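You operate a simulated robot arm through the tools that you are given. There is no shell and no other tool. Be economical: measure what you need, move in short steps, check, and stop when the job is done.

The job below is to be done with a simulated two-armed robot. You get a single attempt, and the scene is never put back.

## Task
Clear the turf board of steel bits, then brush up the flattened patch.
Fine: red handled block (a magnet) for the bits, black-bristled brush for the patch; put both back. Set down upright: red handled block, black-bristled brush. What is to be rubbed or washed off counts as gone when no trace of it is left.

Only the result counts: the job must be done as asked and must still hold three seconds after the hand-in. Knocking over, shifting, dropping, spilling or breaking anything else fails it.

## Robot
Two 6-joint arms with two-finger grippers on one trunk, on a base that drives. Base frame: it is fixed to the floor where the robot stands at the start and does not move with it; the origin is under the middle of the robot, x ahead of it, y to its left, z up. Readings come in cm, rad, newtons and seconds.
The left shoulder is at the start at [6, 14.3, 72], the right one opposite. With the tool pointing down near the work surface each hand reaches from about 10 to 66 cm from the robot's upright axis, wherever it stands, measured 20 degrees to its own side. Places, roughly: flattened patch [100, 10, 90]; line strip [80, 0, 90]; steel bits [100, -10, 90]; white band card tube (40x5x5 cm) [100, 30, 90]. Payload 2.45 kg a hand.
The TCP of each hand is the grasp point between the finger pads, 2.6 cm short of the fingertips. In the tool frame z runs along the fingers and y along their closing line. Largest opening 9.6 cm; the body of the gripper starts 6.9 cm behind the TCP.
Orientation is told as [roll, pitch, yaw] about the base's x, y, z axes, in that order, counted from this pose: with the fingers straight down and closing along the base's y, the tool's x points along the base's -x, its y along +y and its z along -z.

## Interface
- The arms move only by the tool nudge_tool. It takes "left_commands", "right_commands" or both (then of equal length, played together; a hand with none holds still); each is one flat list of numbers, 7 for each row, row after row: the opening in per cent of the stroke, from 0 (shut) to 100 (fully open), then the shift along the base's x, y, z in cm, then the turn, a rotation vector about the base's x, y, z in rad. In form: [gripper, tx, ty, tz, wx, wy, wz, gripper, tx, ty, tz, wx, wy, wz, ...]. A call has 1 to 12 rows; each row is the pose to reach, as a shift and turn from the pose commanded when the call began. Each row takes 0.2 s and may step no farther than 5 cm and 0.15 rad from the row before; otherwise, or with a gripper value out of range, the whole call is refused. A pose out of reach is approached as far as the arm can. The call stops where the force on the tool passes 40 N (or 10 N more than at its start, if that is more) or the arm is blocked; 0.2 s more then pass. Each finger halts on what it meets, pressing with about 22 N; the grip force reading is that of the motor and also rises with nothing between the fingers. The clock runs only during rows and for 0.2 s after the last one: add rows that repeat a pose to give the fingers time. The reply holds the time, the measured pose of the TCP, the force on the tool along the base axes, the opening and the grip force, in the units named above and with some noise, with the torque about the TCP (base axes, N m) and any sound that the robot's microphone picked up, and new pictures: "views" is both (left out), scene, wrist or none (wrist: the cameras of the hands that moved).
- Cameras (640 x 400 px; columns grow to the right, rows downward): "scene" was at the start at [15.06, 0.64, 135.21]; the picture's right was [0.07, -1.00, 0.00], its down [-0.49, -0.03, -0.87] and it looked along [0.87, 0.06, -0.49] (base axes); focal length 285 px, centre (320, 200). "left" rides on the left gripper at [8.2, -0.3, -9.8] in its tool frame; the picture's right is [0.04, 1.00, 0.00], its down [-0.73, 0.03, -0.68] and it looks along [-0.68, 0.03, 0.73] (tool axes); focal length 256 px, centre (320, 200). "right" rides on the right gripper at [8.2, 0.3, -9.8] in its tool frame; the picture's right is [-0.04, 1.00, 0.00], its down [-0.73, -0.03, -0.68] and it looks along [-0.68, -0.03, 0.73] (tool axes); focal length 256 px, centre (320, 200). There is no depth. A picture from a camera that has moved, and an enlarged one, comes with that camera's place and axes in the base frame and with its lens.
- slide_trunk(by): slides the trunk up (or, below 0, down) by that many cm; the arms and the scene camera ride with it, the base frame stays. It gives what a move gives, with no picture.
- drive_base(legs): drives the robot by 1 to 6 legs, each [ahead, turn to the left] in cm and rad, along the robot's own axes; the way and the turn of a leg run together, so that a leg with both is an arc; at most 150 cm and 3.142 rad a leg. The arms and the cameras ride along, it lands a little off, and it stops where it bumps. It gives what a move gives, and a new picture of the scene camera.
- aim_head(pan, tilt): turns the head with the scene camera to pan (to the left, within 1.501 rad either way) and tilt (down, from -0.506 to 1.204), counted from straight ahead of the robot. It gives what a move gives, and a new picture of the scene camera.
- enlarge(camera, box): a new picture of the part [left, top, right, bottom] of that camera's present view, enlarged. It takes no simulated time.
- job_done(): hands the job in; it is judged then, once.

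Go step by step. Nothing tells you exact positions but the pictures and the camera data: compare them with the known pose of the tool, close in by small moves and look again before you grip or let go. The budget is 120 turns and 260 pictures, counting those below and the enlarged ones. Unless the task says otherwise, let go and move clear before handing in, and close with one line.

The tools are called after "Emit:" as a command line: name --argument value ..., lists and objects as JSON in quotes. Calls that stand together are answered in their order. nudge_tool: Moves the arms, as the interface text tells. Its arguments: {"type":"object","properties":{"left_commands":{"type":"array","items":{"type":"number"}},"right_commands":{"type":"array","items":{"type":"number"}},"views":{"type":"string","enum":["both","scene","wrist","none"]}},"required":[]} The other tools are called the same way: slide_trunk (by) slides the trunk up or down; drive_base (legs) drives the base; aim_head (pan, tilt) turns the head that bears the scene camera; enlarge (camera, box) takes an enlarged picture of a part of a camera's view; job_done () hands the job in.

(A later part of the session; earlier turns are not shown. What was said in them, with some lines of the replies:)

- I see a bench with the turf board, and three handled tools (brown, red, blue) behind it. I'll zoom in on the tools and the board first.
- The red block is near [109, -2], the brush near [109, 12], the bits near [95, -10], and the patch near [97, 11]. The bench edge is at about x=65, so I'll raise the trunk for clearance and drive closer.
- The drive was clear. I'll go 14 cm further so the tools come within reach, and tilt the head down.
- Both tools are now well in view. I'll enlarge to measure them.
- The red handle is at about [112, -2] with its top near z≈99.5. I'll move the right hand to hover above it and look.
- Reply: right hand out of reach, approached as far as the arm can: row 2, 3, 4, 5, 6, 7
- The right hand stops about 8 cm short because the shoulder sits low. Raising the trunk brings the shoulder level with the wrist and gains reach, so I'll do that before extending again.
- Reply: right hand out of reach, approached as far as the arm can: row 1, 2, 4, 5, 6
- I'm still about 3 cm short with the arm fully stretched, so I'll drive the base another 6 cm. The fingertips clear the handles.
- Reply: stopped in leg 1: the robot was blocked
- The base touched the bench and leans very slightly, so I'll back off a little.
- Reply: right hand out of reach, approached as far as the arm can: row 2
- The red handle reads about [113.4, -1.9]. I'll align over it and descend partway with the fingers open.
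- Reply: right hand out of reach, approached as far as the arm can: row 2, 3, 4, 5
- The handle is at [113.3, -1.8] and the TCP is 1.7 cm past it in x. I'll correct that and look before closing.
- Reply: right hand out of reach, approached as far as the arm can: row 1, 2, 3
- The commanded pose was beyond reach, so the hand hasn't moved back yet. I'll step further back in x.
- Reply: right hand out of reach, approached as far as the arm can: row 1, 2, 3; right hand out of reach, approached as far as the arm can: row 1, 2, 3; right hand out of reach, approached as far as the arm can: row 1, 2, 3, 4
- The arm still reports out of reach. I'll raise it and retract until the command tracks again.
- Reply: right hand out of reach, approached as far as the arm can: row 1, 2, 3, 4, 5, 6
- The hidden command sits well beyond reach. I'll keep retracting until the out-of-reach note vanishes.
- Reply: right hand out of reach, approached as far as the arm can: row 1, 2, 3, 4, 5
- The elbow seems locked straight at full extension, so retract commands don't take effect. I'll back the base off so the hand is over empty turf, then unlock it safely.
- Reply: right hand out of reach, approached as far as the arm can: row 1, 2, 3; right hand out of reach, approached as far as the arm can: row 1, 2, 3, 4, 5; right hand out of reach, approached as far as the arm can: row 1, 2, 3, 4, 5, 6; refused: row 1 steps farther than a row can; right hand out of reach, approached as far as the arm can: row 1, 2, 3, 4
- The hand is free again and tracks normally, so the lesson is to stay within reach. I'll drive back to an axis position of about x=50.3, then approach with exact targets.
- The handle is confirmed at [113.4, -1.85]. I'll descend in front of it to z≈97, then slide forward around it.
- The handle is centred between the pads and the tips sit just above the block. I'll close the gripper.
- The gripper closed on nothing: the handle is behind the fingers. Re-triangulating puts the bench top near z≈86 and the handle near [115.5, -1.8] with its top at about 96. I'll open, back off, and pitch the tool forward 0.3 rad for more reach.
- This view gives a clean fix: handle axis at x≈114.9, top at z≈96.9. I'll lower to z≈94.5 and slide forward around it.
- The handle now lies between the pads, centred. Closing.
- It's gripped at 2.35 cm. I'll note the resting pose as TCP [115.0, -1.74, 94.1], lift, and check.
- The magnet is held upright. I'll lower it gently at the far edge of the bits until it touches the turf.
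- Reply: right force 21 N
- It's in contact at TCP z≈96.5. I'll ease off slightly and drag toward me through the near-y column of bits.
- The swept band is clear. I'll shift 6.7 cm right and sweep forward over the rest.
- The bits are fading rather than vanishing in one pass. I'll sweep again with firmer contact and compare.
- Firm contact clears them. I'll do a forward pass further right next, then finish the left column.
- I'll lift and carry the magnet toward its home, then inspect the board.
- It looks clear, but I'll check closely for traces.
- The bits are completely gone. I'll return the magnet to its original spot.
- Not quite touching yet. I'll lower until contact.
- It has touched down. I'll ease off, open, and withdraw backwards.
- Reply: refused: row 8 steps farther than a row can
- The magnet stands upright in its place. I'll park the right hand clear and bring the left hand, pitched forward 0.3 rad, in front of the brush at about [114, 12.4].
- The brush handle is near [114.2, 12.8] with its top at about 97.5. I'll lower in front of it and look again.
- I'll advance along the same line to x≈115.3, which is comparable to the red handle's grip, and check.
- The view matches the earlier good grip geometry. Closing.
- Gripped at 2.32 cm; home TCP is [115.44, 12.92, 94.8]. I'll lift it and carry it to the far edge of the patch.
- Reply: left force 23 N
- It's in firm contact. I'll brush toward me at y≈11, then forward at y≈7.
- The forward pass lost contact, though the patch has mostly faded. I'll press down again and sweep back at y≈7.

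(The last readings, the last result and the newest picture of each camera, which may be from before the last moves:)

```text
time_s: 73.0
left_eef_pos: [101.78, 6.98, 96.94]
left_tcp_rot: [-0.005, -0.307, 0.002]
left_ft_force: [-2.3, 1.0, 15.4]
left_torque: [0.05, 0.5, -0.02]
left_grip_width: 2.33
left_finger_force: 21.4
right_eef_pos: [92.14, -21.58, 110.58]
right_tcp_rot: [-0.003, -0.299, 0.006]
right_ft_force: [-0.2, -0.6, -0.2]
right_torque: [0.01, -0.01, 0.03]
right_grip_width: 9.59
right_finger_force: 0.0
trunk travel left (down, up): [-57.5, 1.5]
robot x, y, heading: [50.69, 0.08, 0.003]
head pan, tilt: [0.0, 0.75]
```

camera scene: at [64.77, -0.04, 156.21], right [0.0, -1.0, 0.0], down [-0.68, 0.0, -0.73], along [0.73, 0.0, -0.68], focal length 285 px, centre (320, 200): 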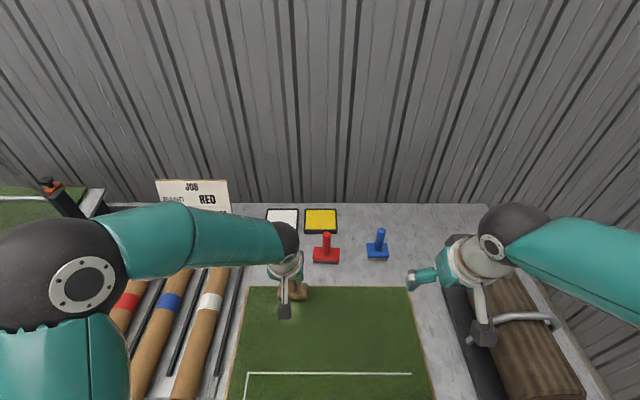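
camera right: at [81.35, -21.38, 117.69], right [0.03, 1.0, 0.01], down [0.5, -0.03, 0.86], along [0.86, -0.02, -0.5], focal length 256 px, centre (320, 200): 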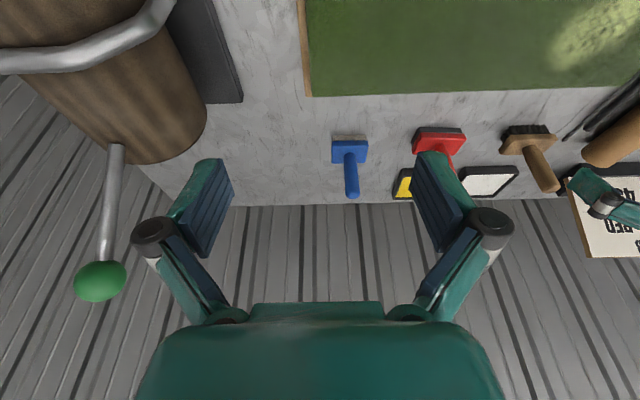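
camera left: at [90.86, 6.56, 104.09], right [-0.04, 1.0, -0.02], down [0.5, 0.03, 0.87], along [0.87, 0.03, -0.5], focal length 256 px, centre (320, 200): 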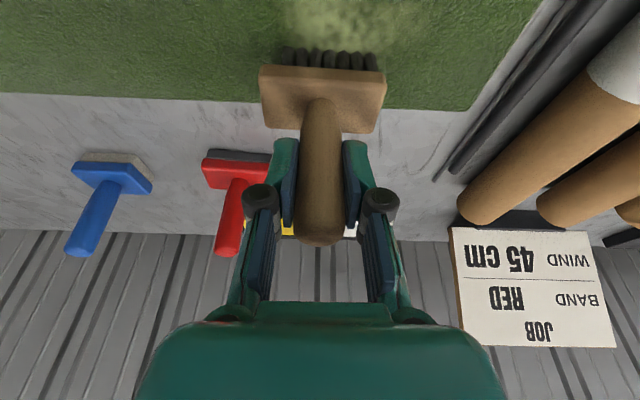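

Emit:
nudge_tool --left_commands '[0, -1.2, 0, 0, 0, 0, 0, 0, -2.4, 0, 0, 0, 0, 0, 0, -3.6, 0, 0, 0, 0, 0, 0, -4.8, 0, 0, 0, 0, 0, 0, -6, 0, 0, 0, 0, 0, 0, -7.2, 0, 0, 0, 0, 0, 0, -8.4, 0, 0, 0, 0, 0, 0, -9.6, 0, 0, 0, 0, 0, 0, -10.8, 0, 0, 0, 0, 0, 0, -11.8, 0, 0, 0, 0, 0, 0, -11.8, 2, -0.1, 0, 0, 0, 0, -11.8, 4.5, -0.15, 0, 0, 0]' --views "none"

Emit:
enlarge --camera "scene" --box '[230, 270, 350, 370]'

```text
time_s: 75.6
left_eef_pos: [89.75, 11.24, 96.66]
left_tcp_rot: [-0.005, -0.307, 0.0]
left_ft_force: [1.5, -10.6, 19.9]
left_torque: [-0.34, 0.18, 0.06]
left_grip_width: 2.32
left_finger_force: 22.3
right_eef_pos: [92.07, -21.71, 110.79]
right_tcp_rot: [0.001, -0.299, 0.005]
right_ft_force: [0.3, 0.0, 0.4]
right_torque: [0.0, 0.0, 0.0]
right_grip_width: 9.57
right_finger_force: 0.0
trunk travel left (down, up): [-57.5, 1.5]
robot x, y, heading: [50.77, 0.05, 0.003]
head pan, tilt: [0.0, 0.75]
```

```text
4.00 times, centred on (290, 320) of scene
camera zoom: at [64.76, -0.21, 156.22], right [0.0, -1.0, 0.0], down [-0.68, 0.0, -0.73], along [0.73, 0.0, -0.68], focal length 1141 px, centre (440, -280)
```

zoom: 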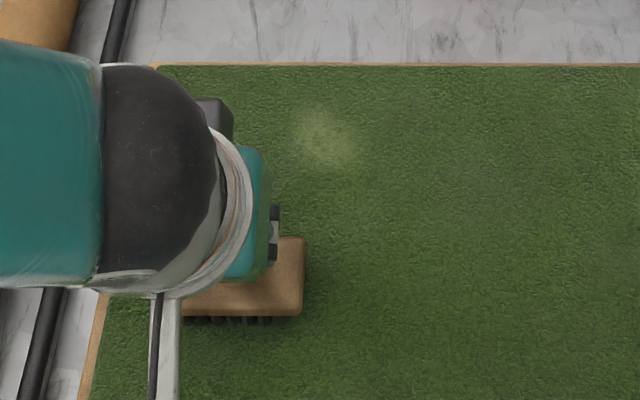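

A faint spot remains near [99.3, 7]. I'll brush forward at y≈11, press, then return over it.

Emit:
nudge_tool --left_commands '[0, 1.3, 0, 0, 0, 0, 0, 0, 2.6, 0, 0, 0, 0, 0, 0, 3.9, 0, -0.05, 0, 0, 0, 0, 5.2, 0, -0.05, 0, 0, 0, 0, 6.5, 0, -0.1, 0, 0, 0, 0, 7.8, 0, -0.1, 0, 0, 0, 0, 9.1, 0, -0.1, 0, 0, 0, 0, 10.4, 0, -0.1, 0, 0, 0, 0, 11.5, 0, -0.1, 0, 0, 0, 0, 12, -2, -0.15, 0, 0, 0, 0, 12, -4.3, -0.2, 0, 0, 0]' --views "none"

```text
time_s: 78.0
left_eef_pos: [101.84, 6.91, 96.41]
left_tcp_rot: [-0.003, -0.304, 0.002]
left_ft_force: [0.3, 0.0, -1.7]
left_torque: [-0.03, 0.0, 0.01]
left_grip_width: 2.33
left_finger_force: 21.6
right_eef_pos: [92.17, -21.52, 110.61]
right_tcp_rot: [-0.002, -0.297, 0.005]
right_ft_force: [-0.2, 0.2, 0.0]
right_torque: [-0.02, 0.01, -0.02]
right_grip_width: 9.57
right_finger_force: 0.1
trunk travel left (down, up): [-57.5, 1.5]
robot x, y, heading: [50.67, -0.08, 0.001]
head pan, tilt: [0.0, 0.75]
```

Emit:
nudge_tool --left_commands '[0, 0, 0, -0.2, 0, 0, 0, 0, 0, 0, -0.4, 0, 0, 0, 0, 0, 0, -0.4, 0, 0, 0]' --views "wrist"

```text
time_s: 78.8
left_eef_pos: [102.0, 6.96, 96.36]
left_tcp_rot: [-0.004, -0.309, 0.002]
left_ft_force: [-4.5, 0.2, 23.0]
left_torque: [0.02, 0.0, 0.01]
left_grip_width: 2.37
left_finger_force: 21.9
right_eef_pos: [92.09, -21.71, 110.72]
right_tcp_rot: [0.0, -0.299, 0.004]
right_ft_force: [-0.7, 0.1, 0.7]
right_torque: [-0.04, 0.01, 0.01]
right_grip_width: 9.59
right_finger_force: 0.1
trunk travel left (down, up): [-57.5, 1.5]
robot x, y, heading: [50.94, -0.2, -0.001]
head pan, tilt: [0.0, 0.75]
camera left: at [91.08, 6.6, 103.22], right [-0.04, 1.0, -0.02], down [0.49, 0.03, 0.87], along [0.87, 0.02, -0.49], focal length 256 px, centre (320, 200)
```

left: 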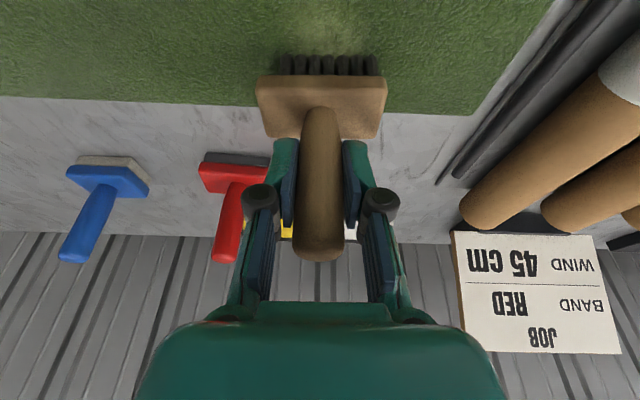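

Contact is good at 23 N. Sweeping back over the faint spot.

Emit:
nudge_tool --left_commands '[0, -1.2, 0, 0, 0, 0, 0, 0, -2.4, 0, 0, 0, 0, 0, 0, -3.6, 0, 0, 0, 0, 0, 0, -4.8, 0, 0, 0, 0, 0, 0, -6, 0, 0, 0, 0, 0, 0, -7.2, 0, 0, 0, 0, 0, 0, -8.4, 0, 0, 0, 0, 0, 0, -9.6, 0, 0, 0, 0, 0, 0, -10.8, 0, 0, 0, 0, 0, 0, -11.8, 0, 0, 0, 0, 0]' --views "none"

Emit:
enlarge --camera "scene" --box '[230, 270, 350, 370]'

```text
time_s: 81.0
left_eef_pos: [90.06, 7.12, 96.13]
left_tcp_rot: [-0.003, -0.307, 0.002]
left_ft_force: [7.8, 1.1, 16.2]
left_torque: [0.01, -0.5, 0.05]
left_grip_width: 2.31
left_finger_force: 21.5
right_eef_pos: [92.11, -21.67, 110.65]
right_tcp_rot: [0.0, -0.298, 0.006]
right_ft_force: [0.0, 0.7, 0.3]
right_torque: [-0.02, 0.01, 0.01]
right_grip_width: 9.57
right_finger_force: 0.0
trunk travel left (down, up): [-57.5, 1.5]
robot x, y, heading: [50.7, -0.03, 0.007]
head pan, tilt: [0.0, 0.75]
```

```text
4.00 times, centred on (290, 320) of scene
camera zoom: at [64.77, -0.08, 156.21], right [0.0, -1.0, 0.0], down [-0.68, 0.0, -0.73], along [0.73, 0.0, -0.68], focal length 1141 px, centre (440, -280)
```

zoom: 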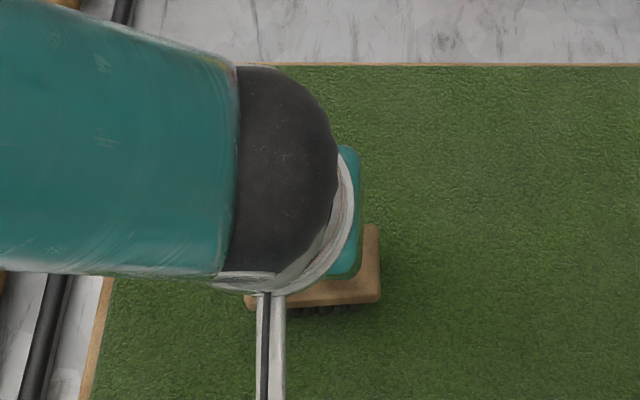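

Probably gone now. I'll lift, move the brush toward its home, and inspect.

Emit:
nudge_tool --left_commands '[0, 0, 0, 2.5, 0, 0, 0, 0, 0, 0, 5.5, 0, 0, 0, 0, 4, 1, 6, 0, 0, 0, 0, 8, 2, 6, 0, 0, 0, 0, 12, 3, 6, 0, 0, 0, 0, 16, 4, 6, 0, 0, 0, 0, 20, 5.2, 6, 0, 0, 0, 0, 22, 5.8, 6, 0, 0, 0, 0, 22, 5.8, 6, 0, 0, 0]'

Emit:
enlarge --camera "scene" --box '[235, 280, 315, 330]'

Emit:
enlarge --camera "scene" --box '[235, 315, 315, 365]'

```text
time_s: 83.0
left_eef_pos: [111.91, 12.83, 102.03]
left_tcp_rot: [-0.004, -0.305, 0.003]
left_ft_force: [-0.2, -0.7, -1.9]
left_torque: [0.02, 0.02, -0.02]
left_grip_width: 2.32
left_finger_force: 21.9
right_eef_pos: [92.11, -21.61, 110.7]
right_tcp_rot: [-0.002, -0.298, 0.005]
right_ft_force: [-0.4, -0.5, -0.1]
right_torque: [0.0, -0.02, -0.06]
right_grip_width: 9.6
right_finger_force: 0.1
trunk travel left (down, up): [-57.5, 1.5]
robot x, y, heading: [50.74, -0.11, 0.005]
head pan, tilt: [0.0, 0.75]
camera scene: at [64.77, -0.07, 156.22], right [0.0, -1.0, 0.0], down [-0.68, 0.0, -0.73], along [0.73, 0.0, -0.68], focal length 285 px, centre (320, 200)
camera left: at [101.19, 12.56, 109.0], right [-0.04, 1.0, -0.02], down [0.5, 0.03, 0.87], along [0.87, 0.03, -0.5], focal length 256 px, centre (320, 200)
```

scene: 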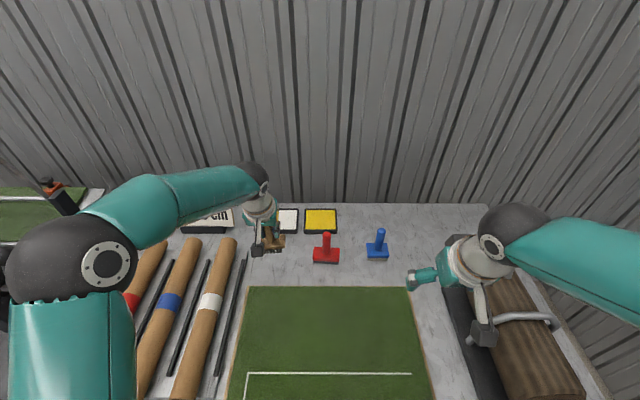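
left: 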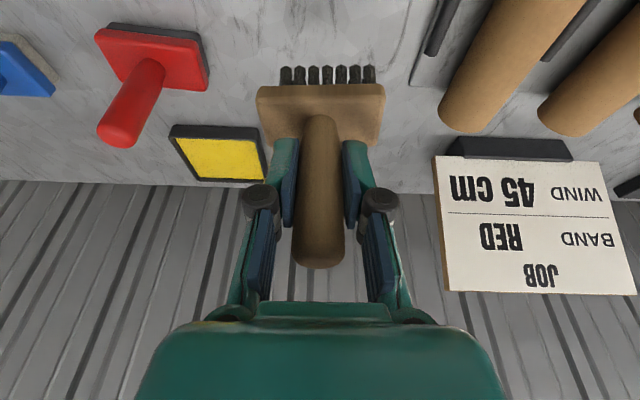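

```text
8.00 times, centred on (275, 305) of scene
camera zoom: at [64.77, -0.07, 156.22], right [0.0, -1.0, 0.0], down [-0.68, 0.0, -0.73], along [0.73, 0.0, -0.68], focal length 2281 px, centre (680, -640)
```

zoom: 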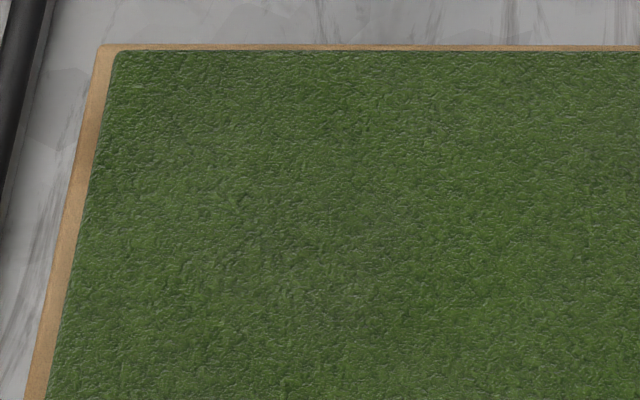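

```text
8.00 times, centred on (275, 340) of scene
camera zoom: at [64.77, -0.07, 156.22], right [0.0, -1.0, 0.0], down [-0.68, 0.0, -0.73], along [0.73, 0.0, -0.68], focal length 2281 px, centre (680, -920)
```

zoom: 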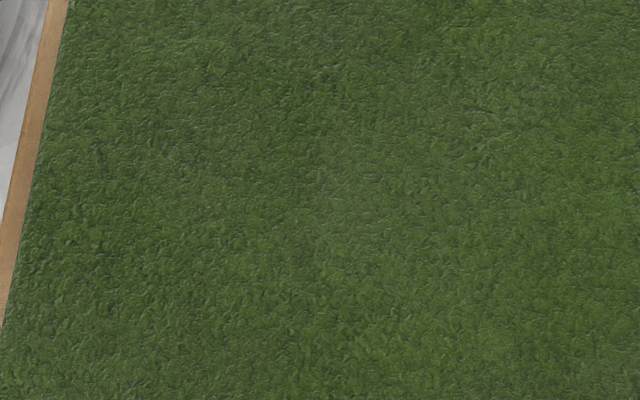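

Emit:
enlarge --camera "scene" --box '[220, 270, 440, 400]'

```text
2.91 times, centred on (330, 335) of scene
camera zoom: at [64.77, -0.07, 156.22], right [0.0, -1.0, 0.0], down [-0.68, 0.0, -0.73], along [0.73, 0.0, -0.68], focal length 830 px, centre (291, -193)
```

zoom: 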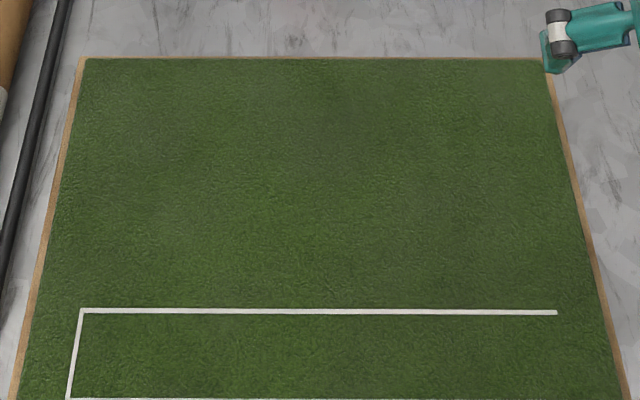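

There may be a very faint residue near [91, 9], so I'll do another brushing pass to be safe.

Emit:
nudge_tool --left_commands '[0, -4, -0.8, 0, 0, 0, 0, 0, -8, -1.6, 0, 0, 0, 0, 0, -12, -2.3, 0, 0, 0, 0, 0, -15, -2.3, -1.5, 0, 0, 0, 0, -15, -2.3, -4, 0, 0, 0, 0, -15, -2.3, -5.2, 0, 0, 0, 0, -15, -2.3, -5.7, 0, 0, 0, 0, -15, -2.3, -6, 0, 0, 0, 0, -15, -2.3, -6, 0, 0, 0]' --views "none"

```text
time_s: 85.0
left_eef_pos: [97.06, 10.53, 96.12]
left_tcp_rot: [-0.004, -0.304, 0.002]
left_ft_force: [0.7, 0.9, -1.0]
left_torque: [0.02, -0.02, 0.0]
left_grip_width: 2.3
left_finger_force: 22.0
right_eef_pos: [92.08, -21.57, 110.72]
right_tcp_rot: [-0.002, -0.297, 0.006]
right_ft_force: [0.7, 0.7, 0.5]
right_torque: [-0.04, 0.04, -0.01]
right_grip_width: 9.62
right_finger_force: 0.1
trunk travel left (down, up): [-57.5, 1.5]
robot x, y, heading: [51.19, 0.18, 0.001]
head pan, tilt: [0.0, 0.75]
```

Emit:
nudge_tool --left_commands '[0, 0, 0, -0.2, 0, 0, 0, 0, 0, 0, -0.35, 0, 0, 0, 0, -1.2, 0, -0.35, 0, 0, 0, 0, -2.4, 0, -0.35, 0, 0, 0, 0, -3.6, 0, -0.35, 0, 0, 0, 0, -4.8, 0, -0.35, 0, 0, 0, 0, -6, 0, -0.35, 0, 0, 0, 0, -7.2, 0, -0.35, 0, 0, 0, 0, -8, 0, -0.35, 0, 0, 0, 0, -8, -2, -0.4, 0, 0, 0]' --views "none"

```text
time_s: 87.2
left_eef_pos: [88.93, 8.85, 95.65]
left_tcp_rot: [-0.002, -0.302, 0.003]
left_ft_force: [-2.2, 10.4, 19.1]
left_torque: [0.36, 0.25, -0.08]
left_grip_width: 2.35
left_finger_force: 21.9
right_eef_pos: [92.04, -21.71, 110.64]
right_tcp_rot: [-0.002, -0.299, 0.006]
right_ft_force: [-0.6, -0.1, -0.7]
right_torque: [0.03, -0.03, -0.03]
right_grip_width: 9.63
right_finger_force: 0.0
trunk travel left (down, up): [-57.5, 1.5]
robot x, y, heading: [51.25, -0.51, 0.002]
head pan, tilt: [0.0, 0.75]
```

Emit:
nudge_tool --left_commands '[0, 1.4, 0, 0, 0, 0, 0, 0, 2.8, 0, -0.05, 0, 0, 0, 0, 4.2, 0, -0.1, 0, 0, 0, 0, 5.6, 0, -0.1, 0, 0, 0, 0, 7, 0, -0.15, 0, 0, 0, 0, 8.4, 0, -0.15, 0, 0, 0, 0, 9.8, 0, -0.2, 0, 0, 0, 0, 11.2, 0, -0.2, 0, 0, 0, 0, 12.6, 0, -0.2, 0, 0, 0]' --views "wrist"

```text
time_s: 89.2
left_eef_pos: [101.7, 8.54, 95.53]
left_tcp_rot: [-0.004, -0.305, 0.001]
left_ft_force: [0.4, -0.6, -2.0]
left_torque: [-0.02, -0.02, 0.01]
left_grip_width: 2.3
left_finger_force: 22.3
right_eef_pos: [92.23, -21.69, 110.71]
right_tcp_rot: [-0.003, -0.3, 0.005]
right_ft_force: [-0.7, -0.4, 0.1]
right_torque: [0.02, 0.0, 0.01]
right_grip_width: 9.6
right_finger_force: 0.1
trunk travel left (down, up): [-57.5, 1.5]
robot x, y, heading: [50.61, 0.25, 0.002]
head pan, tilt: [0.0, 0.75]
camera left: at [90.89, 8.17, 102.44], right [-0.04, 1.0, -0.02], down [0.5, 0.03, 0.87], along [0.87, 0.03, -0.5], focal length 256 px, centre (320, 200)
```

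left: 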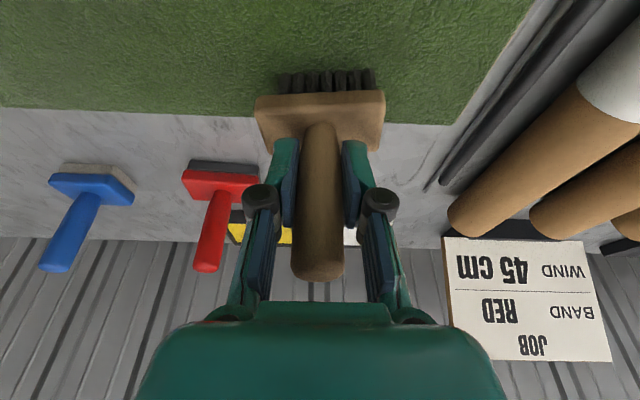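

Emit:
nudge_tool --left_commands '[0, 0, 0, -0.2, 0, 0, 0, 0, 0, 0, -0.35, 0, 0, 0, 0, -1.4, 0, -0.35, 0, 0, 0, 0, -2.8, 0, -0.35, 0, 0, 0, 0, -4.2, 0, -0.35, 0, 0, 0, 0, -5.6, 0, -0.35, 0, 0, 0, 0, -7, 0, -0.35, 0, 0, 0, 0, -8.4, 0, -0.35, 0, 0, 0, 0, -9.8, 0, -0.35, 0, 0, 0, 0, -11.2, 0, -0.35, 0, 0, 0, 0, -12.6, 0, -0.35, 0, 0, 0]' --views "none"

Emit:
nudge_tool --left_commands '[0, 0, 0, 2.5, 0, 0, 0, 0, 0, 0, 5.5, 0, 0, 0, 0, 4, 1, 7, 0, 0, 0, 0, 8, 2, 7, 0, 0, 0, 0, 12, 3, 7, 0, 0, 0, 0, 16, 4, 7, 0, 0, 0, 0, 20, 4.3, 7, 0, 0, 0, 0, 23, 4.3, 7, 0, 0, 0, 0, 23, 4.3, 7, 0, 0, 0]'

Emit:
enlarge --camera "scene" --box '[220, 270, 440, 400]'

Emit:
enlarge --camera "scene" --box '[235, 300, 315, 350]'

```text
time_s: 91.6
left_eef_pos: [89.02, 8.61, 95.35]
left_tcp_rot: [-0.004, -0.304, 0.002]
left_ft_force: [5.7, -0.4, 8.6]
left_torque: [0.03, -0.32, 0.02]
left_grip_width: 2.29
left_finger_force: 21.8
right_eef_pos: [92.1, -21.7, 110.57]
right_tcp_rot: [-0.003, -0.297, 0.006]
right_ft_force: [-0.6, 0.3, -0.3]
right_torque: [0.01, 0.01, 0.01]
right_grip_width: 9.62
right_finger_force: 0.0
trunk travel left (down, up): [-57.5, 1.5]
robot x, y, heading: [51.12, -0.36, 0.008]
head pan, tilt: [0.0, 0.75]
```

```text
time_s: 93.6
left_eef_pos: [111.99, 12.8, 102.24]
left_tcp_rot: [-0.004, -0.304, 0.001]
left_ft_force: [0.3, -1.2, -1.8]
left_torque: [-0.03, -0.02, -0.03]
left_grip_width: 2.24
left_finger_force: 22.1
right_eef_pos: [92.05, -21.66, 110.63]
right_tcp_rot: [-0.001, -0.3, 0.005]
right_ft_force: [0.1, -0.5, -1.0]
right_torque: [-0.03, 0.0, 0.04]
right_grip_width: 9.62
right_finger_force: 0.1
trunk travel left (down, up): [-57.5, 1.5]
robot x, y, heading: [50.72, -0.28, 0.001]
head pan, tilt: [0.0, 0.75]
camera scene: at [64.77, -0.06, 156.22], right [0.0, -1.0, 0.0], down [-0.68, 0.0, -0.73], along [0.73, 0.0, -0.68], focal length 285 px, centre (320, 200)
camera left: at [101.32, 12.39, 109.07], right [-0.04, 1.0, -0.02], down [0.5, 0.03, 0.87], along [0.87, 0.03, -0.5], focal length 256 px, centre (320, 200)
```

scene: 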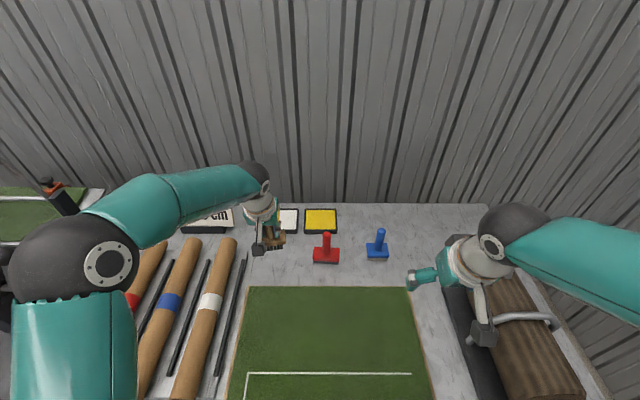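
left: 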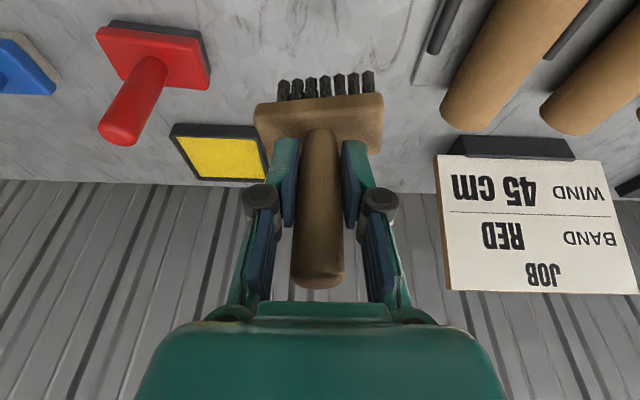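

```text
2.91 times, centred on (330, 335) of scene
camera zoom: at [64.77, -0.06, 156.22], right [0.0, -1.0, 0.0], down [-0.68, 0.0, -0.73], along [0.73, 0.0, -0.68], focal length 830 px, centre (291, -193)
```

zoom: 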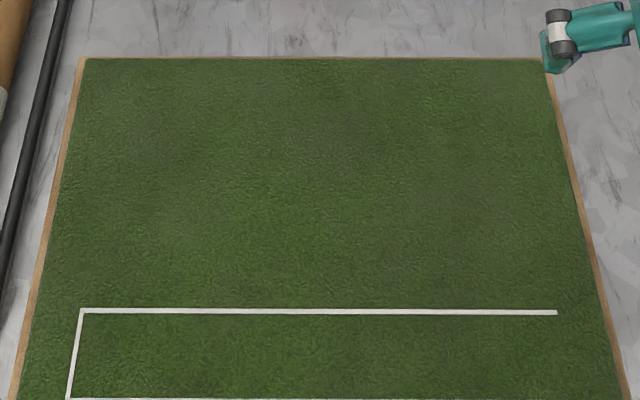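

```text
8.00 times, centred on (275, 325) of scene
camera zoom: at [64.77, -0.06, 156.22], right [0.0, -1.0, 0.0], down [-0.68, 0.0, -0.73], along [0.73, 0.0, -0.68], focal length 2281 px, centre (680, -800)
```

zoom: 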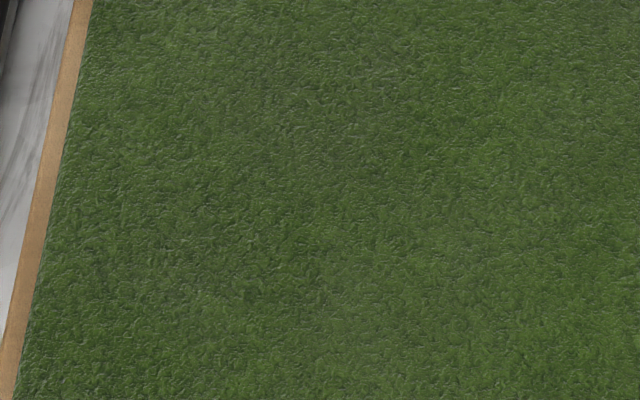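

The patch is gone. I'll return the brush to its place and lower gently; the handle slid about 2 cm in the grip, so I expect contact near z≈92.9.

Emit:
nudge_tool --left_commands '[0, 2, 0.1, -1, 0, 0, 0, 0, 3.45, 0.1, -3, 0, 0, 0, 0, 3.45, 0.1, -6, 0, 0, 0, 0, 3.45, 0.1, -8, 0, 0, 0, 0, 3.45, 0.1, -8.6, 0, 0, 0, 0, 3.45, 0.1, -8.8, 0, 0, 0, 0, 3.45, 0.1, -8.8, 0, 0, 0]'

```text
time_s: 95.2
left_eef_pos: [115.45, 13.01, 93.34]
left_tcp_rot: [-0.005, -0.305, 0.002]
left_ft_force: [-0.2, 0.4, -1.3]
left_torque: [0.01, 0.01, 0.0]
left_grip_width: 2.3
left_finger_force: 21.8
right_eef_pos: [92.06, -21.68, 110.69]
right_tcp_rot: [-0.001, -0.298, 0.005]
right_ft_force: [0.4, 0.0, 0.3]
right_torque: [-0.03, -0.01, 0.01]
right_grip_width: 9.58
right_finger_force: 0.0
trunk travel left (down, up): [-57.5, 1.5]
robot x, y, heading: [50.98, 0.16, 0.003]
head pan, tilt: [0.0, 0.75]
camera scene: at [64.77, -0.06, 156.21], right [0.0, -1.0, 0.0], down [-0.68, 0.0, -0.73], along [0.73, 0.0, -0.68], focal length 285 px, centre (320, 200)
camera left: at [104.68, 12.65, 100.2], right [-0.04, 1.0, -0.02], down [0.5, 0.03, 0.87], along [0.87, 0.03, -0.5], focal length 256 px, centre (320, 200)
```

scene: 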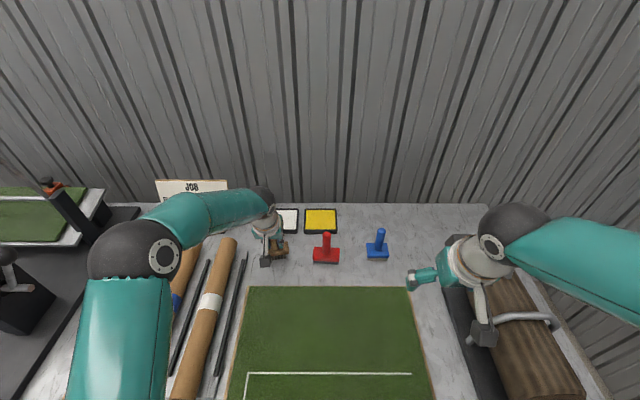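
left: 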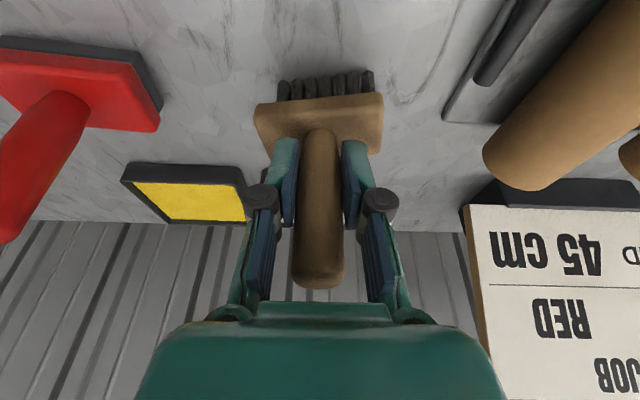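

Emit:
nudge_tool --left_commands '[0, 0, 0, -0.2, 0, 0, 0, 0, 0, 0, -0.4, 0, 0, 0, 0, 0, 0, -0.4, 0, 0, 0]' --views "none"

```text
time_s: 96.0
left_eef_pos: [115.55, 13.01, 92.99]
left_tcp_rot: [-0.004, -0.303, 0.001]
left_ft_force: [-0.5, 0.9, -1.5]
left_torque: [0.01, 0.02, -0.02]
left_grip_width: 2.35
left_finger_force: 21.7
right_eef_pos: [92.11, -21.6, 110.65]
right_tcp_rot: [-0.001, -0.298, 0.006]
right_ft_force: [0.2, 0.8, -0.3]
right_torque: [-0.01, 0.04, 0.01]
right_grip_width: 9.63
right_finger_force: 0.1
trunk travel left (down, up): [-57.5, 1.5]
robot x, y, heading: [50.43, 0.1, 0.006]
head pan, tilt: [0.0, 0.75]
```

Emit:
nudge_tool --left_commands '[0, 0, 0, -0.15, 0, 0, 0, 0, 0, 0, -0.3, 0, 0, 0, 0, 0, 0, -0.3, 0, 0, 0]' --views "none"

```text
time_s: 96.8
left_eef_pos: [115.37, 13.01, 92.81]
left_tcp_rot: [-0.004, -0.303, 0.001]
left_ft_force: [-0.6, -0.8, -2.0]
left_torque: [-0.01, -0.03, 0.02]
left_grip_width: 2.32
left_finger_force: 21.8
right_eef_pos: [92.16, -21.63, 110.77]
right_tcp_rot: [-0.002, -0.297, 0.005]
right_ft_force: [-0.6, -0.4, -0.7]
right_torque: [-0.01, 0.03, -0.02]
right_grip_width: 9.6
right_finger_force: 0.0
trunk travel left (down, up): [-57.5, 1.5]
robot x, y, heading: [51.17, -0.3, 0.002]
head pan, tilt: [0.0, 0.75]
```

Emit:
nudge_tool --left_commands '[0, 0, 0, -0.15, 0, 0, 0, 0, 0, 0, -0.3, 0, 0, 0, 0, 0, 0, -0.3, 0, 0, 0]' --views "none"

```text
time_s: 97.6
left_eef_pos: [115.55, 12.84, 92.57]
left_tcp_rot: [-0.003, -0.309, 0.002]
left_ft_force: [-3.1, 1.6, 16.8]
left_torque: [0.1, 0.43, -0.1]
left_grip_width: 2.31
left_finger_force: 22.1
right_eef_pos: [92.21, -21.63, 110.65]
right_tcp_rot: [-0.001, -0.298, 0.005]
right_ft_force: [0.1, 0.2, -0.6]
right_torque: [0.01, -0.01, -0.01]
right_grip_width: 9.59
right_finger_force: 0.0
trunk travel left (down, up): [-57.5, 1.5]
robot x, y, heading: [50.86, -0.2, 0.005]
head pan, tilt: [0.0, 0.75]
```

Touchdown. I'll ease up, open, then withdraw up and back.

Emit:
nudge_tool --left_commands '[0, 0, 0, 0.2, 0, 0, 0, 15, 0, 0, 0.2, 0, 0, 0, 40, 0, 0, 0.3, 0, 0, 0, 70, 0, 0, 1, 0, 0, 0, 100, 0, 0, 1.5, 0, 0, 0, 100, -3, 0, 1.5, 0, 0, 0, 100, -7, 0, 1.5, 0, 0, 0, 100, -9, 0, 5, 0, 0, 0, 100, -10, 0, 8, 0, 0, 0]'

```text
time_s: 99.6
left_eef_pos: [105.42, 12.76, 100.48]
left_tcp_rot: [-0.004, -0.303, 0.002]
left_ft_force: [-0.6, 0.6, -0.6]
left_torque: [-0.02, 0.03, 0.02]
left_grip_width: 9.6
left_finger_force: 0.0
right_eef_pos: [92.13, -21.59, 110.68]
right_tcp_rot: [-0.002, -0.298, 0.004]
right_ft_force: [-0.1, 0.1, 0.3]
right_torque: [0.01, 0.0, 0.03]
right_grip_width: 9.58
right_finger_force: 0.0
trunk travel left (down, up): [-57.5, 1.5]
robot x, y, heading: [50.85, -0.27, 0.007]
head pan, tilt: [0.0, 0.75]
camera scene: at [64.76, -0.06, 156.22], right [0.0, -1.0, 0.0], down [-0.68, 0.0, -0.73], along [0.73, 0.0, -0.68], focal length 285 px, centre (320, 200)
camera left: at [94.6, 12.45, 107.41], right [-0.04, 1.0, -0.02], down [0.5, 0.03, 0.87], along [0.87, 0.03, -0.5], focal length 256 px, centre (320, 200)
```

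scene: 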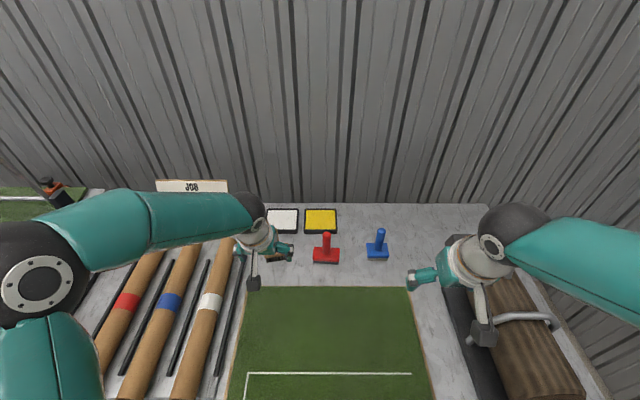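
left: 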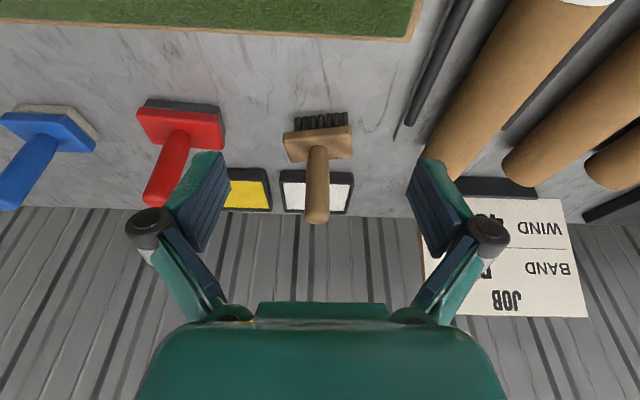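

The brush stands upright on its spot. I'll move the left hand clear and do a final check.

Emit:
nudge_tool --left_commands '[100, -2, 1, 4, 0, 0, 0, 100, -4, 2, 8, 0, 0, 0, 100, -6, 3.5, 12, 0, 0, 0, 100, -8, 5, 16, 0, 0, 0, 100, -9, 6, 20, 0, 0, 0, 100, -9, 6, 24, 0, 0, 0, 100, -9, 6, 24, 0, 0, 0]' --views "scene"

Emit:
enlarge --camera "scene" --box '[230, 200, 430, 325]'

Emit:
enlarge --camera "scene" --box '[225, 280, 435, 400]'

```text
time_s: 101.2
left_eef_pos: [96.27, 19.16, 124.44]
left_tcp_rot: [-0.005, -0.304, 0.001]
left_ft_force: [0.2, 0.0, 0.4]
left_torque: [0.0, 0.01, -0.02]
left_grip_width: 9.6
left_finger_force: 0.1
right_eef_pos: [92.06, -21.62, 110.62]
right_tcp_rot: [-0.003, -0.299, 0.005]
right_ft_force: [0.1, 0.0, -0.2]
right_torque: [-0.02, 0.02, 0.0]
right_grip_width: 9.6
right_finger_force: 0.1
trunk travel left (down, up): [-57.5, 1.5]
robot x, y, heading: [50.88, -0.36, 0.006]
head pan, tilt: [0.0, 0.75]
camera scene: at [64.77, -0.06, 156.22], right [0.0, -1.0, 0.0], down [-0.68, 0.0, -0.73], along [0.73, 0.0, -0.68], focal length 285 px, centre (320, 200)
```

scene: 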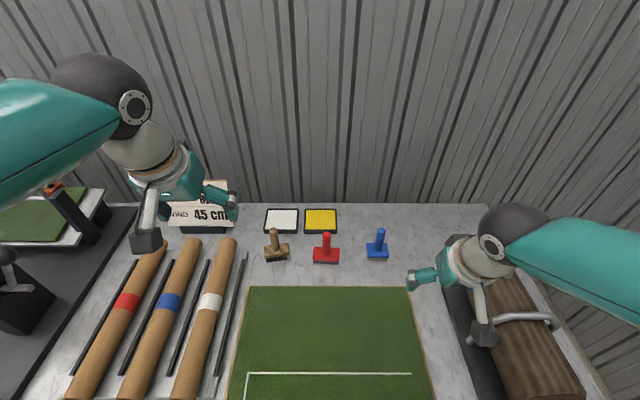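

```text
3.20 times, centred on (330, 262) of scene
camera zoom: at [64.77, -0.06, 156.22], right [0.0, -1.0, 0.0], down [-0.68, 0.0, -0.73], along [0.73, 0.0, -0.68], focal length 912 px, centre (288, 0)
```

zoom: 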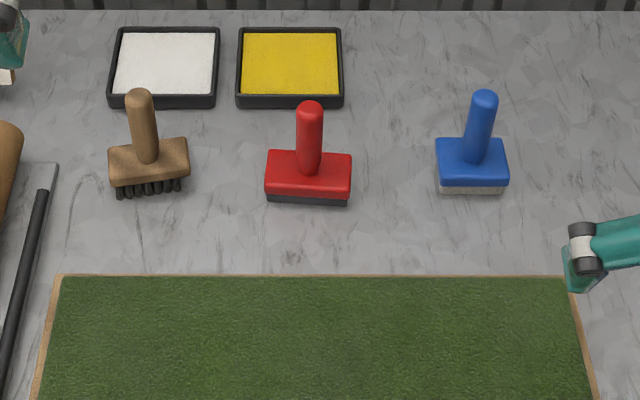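

```text
3.05 times, centred on (330, 340) of scene
camera zoom: at [64.77, -0.06, 156.22], right [0.0, -1.0, 0.0], down [-0.68, 0.0, -0.73], along [0.73, 0.0, -0.68], focal length 869 px, centre (290, -227)
```

zoom: 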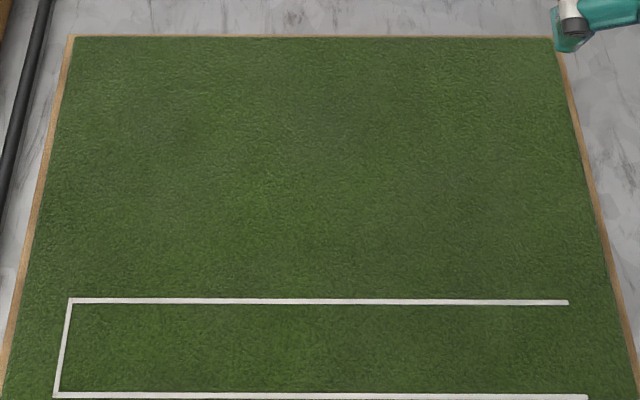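

The board is clear of bits and patch, both tools stand upright in their places, and both hands are free. Handing in.

Emit:
job_done

```text
The job is handed in.
```

The turf board is clear of steel bits, the flattened patch is brushed up, and I saw no trace of either when I checked close up. The magnet and brush are back upright where they stood, though the brush is turned by a few degrees.
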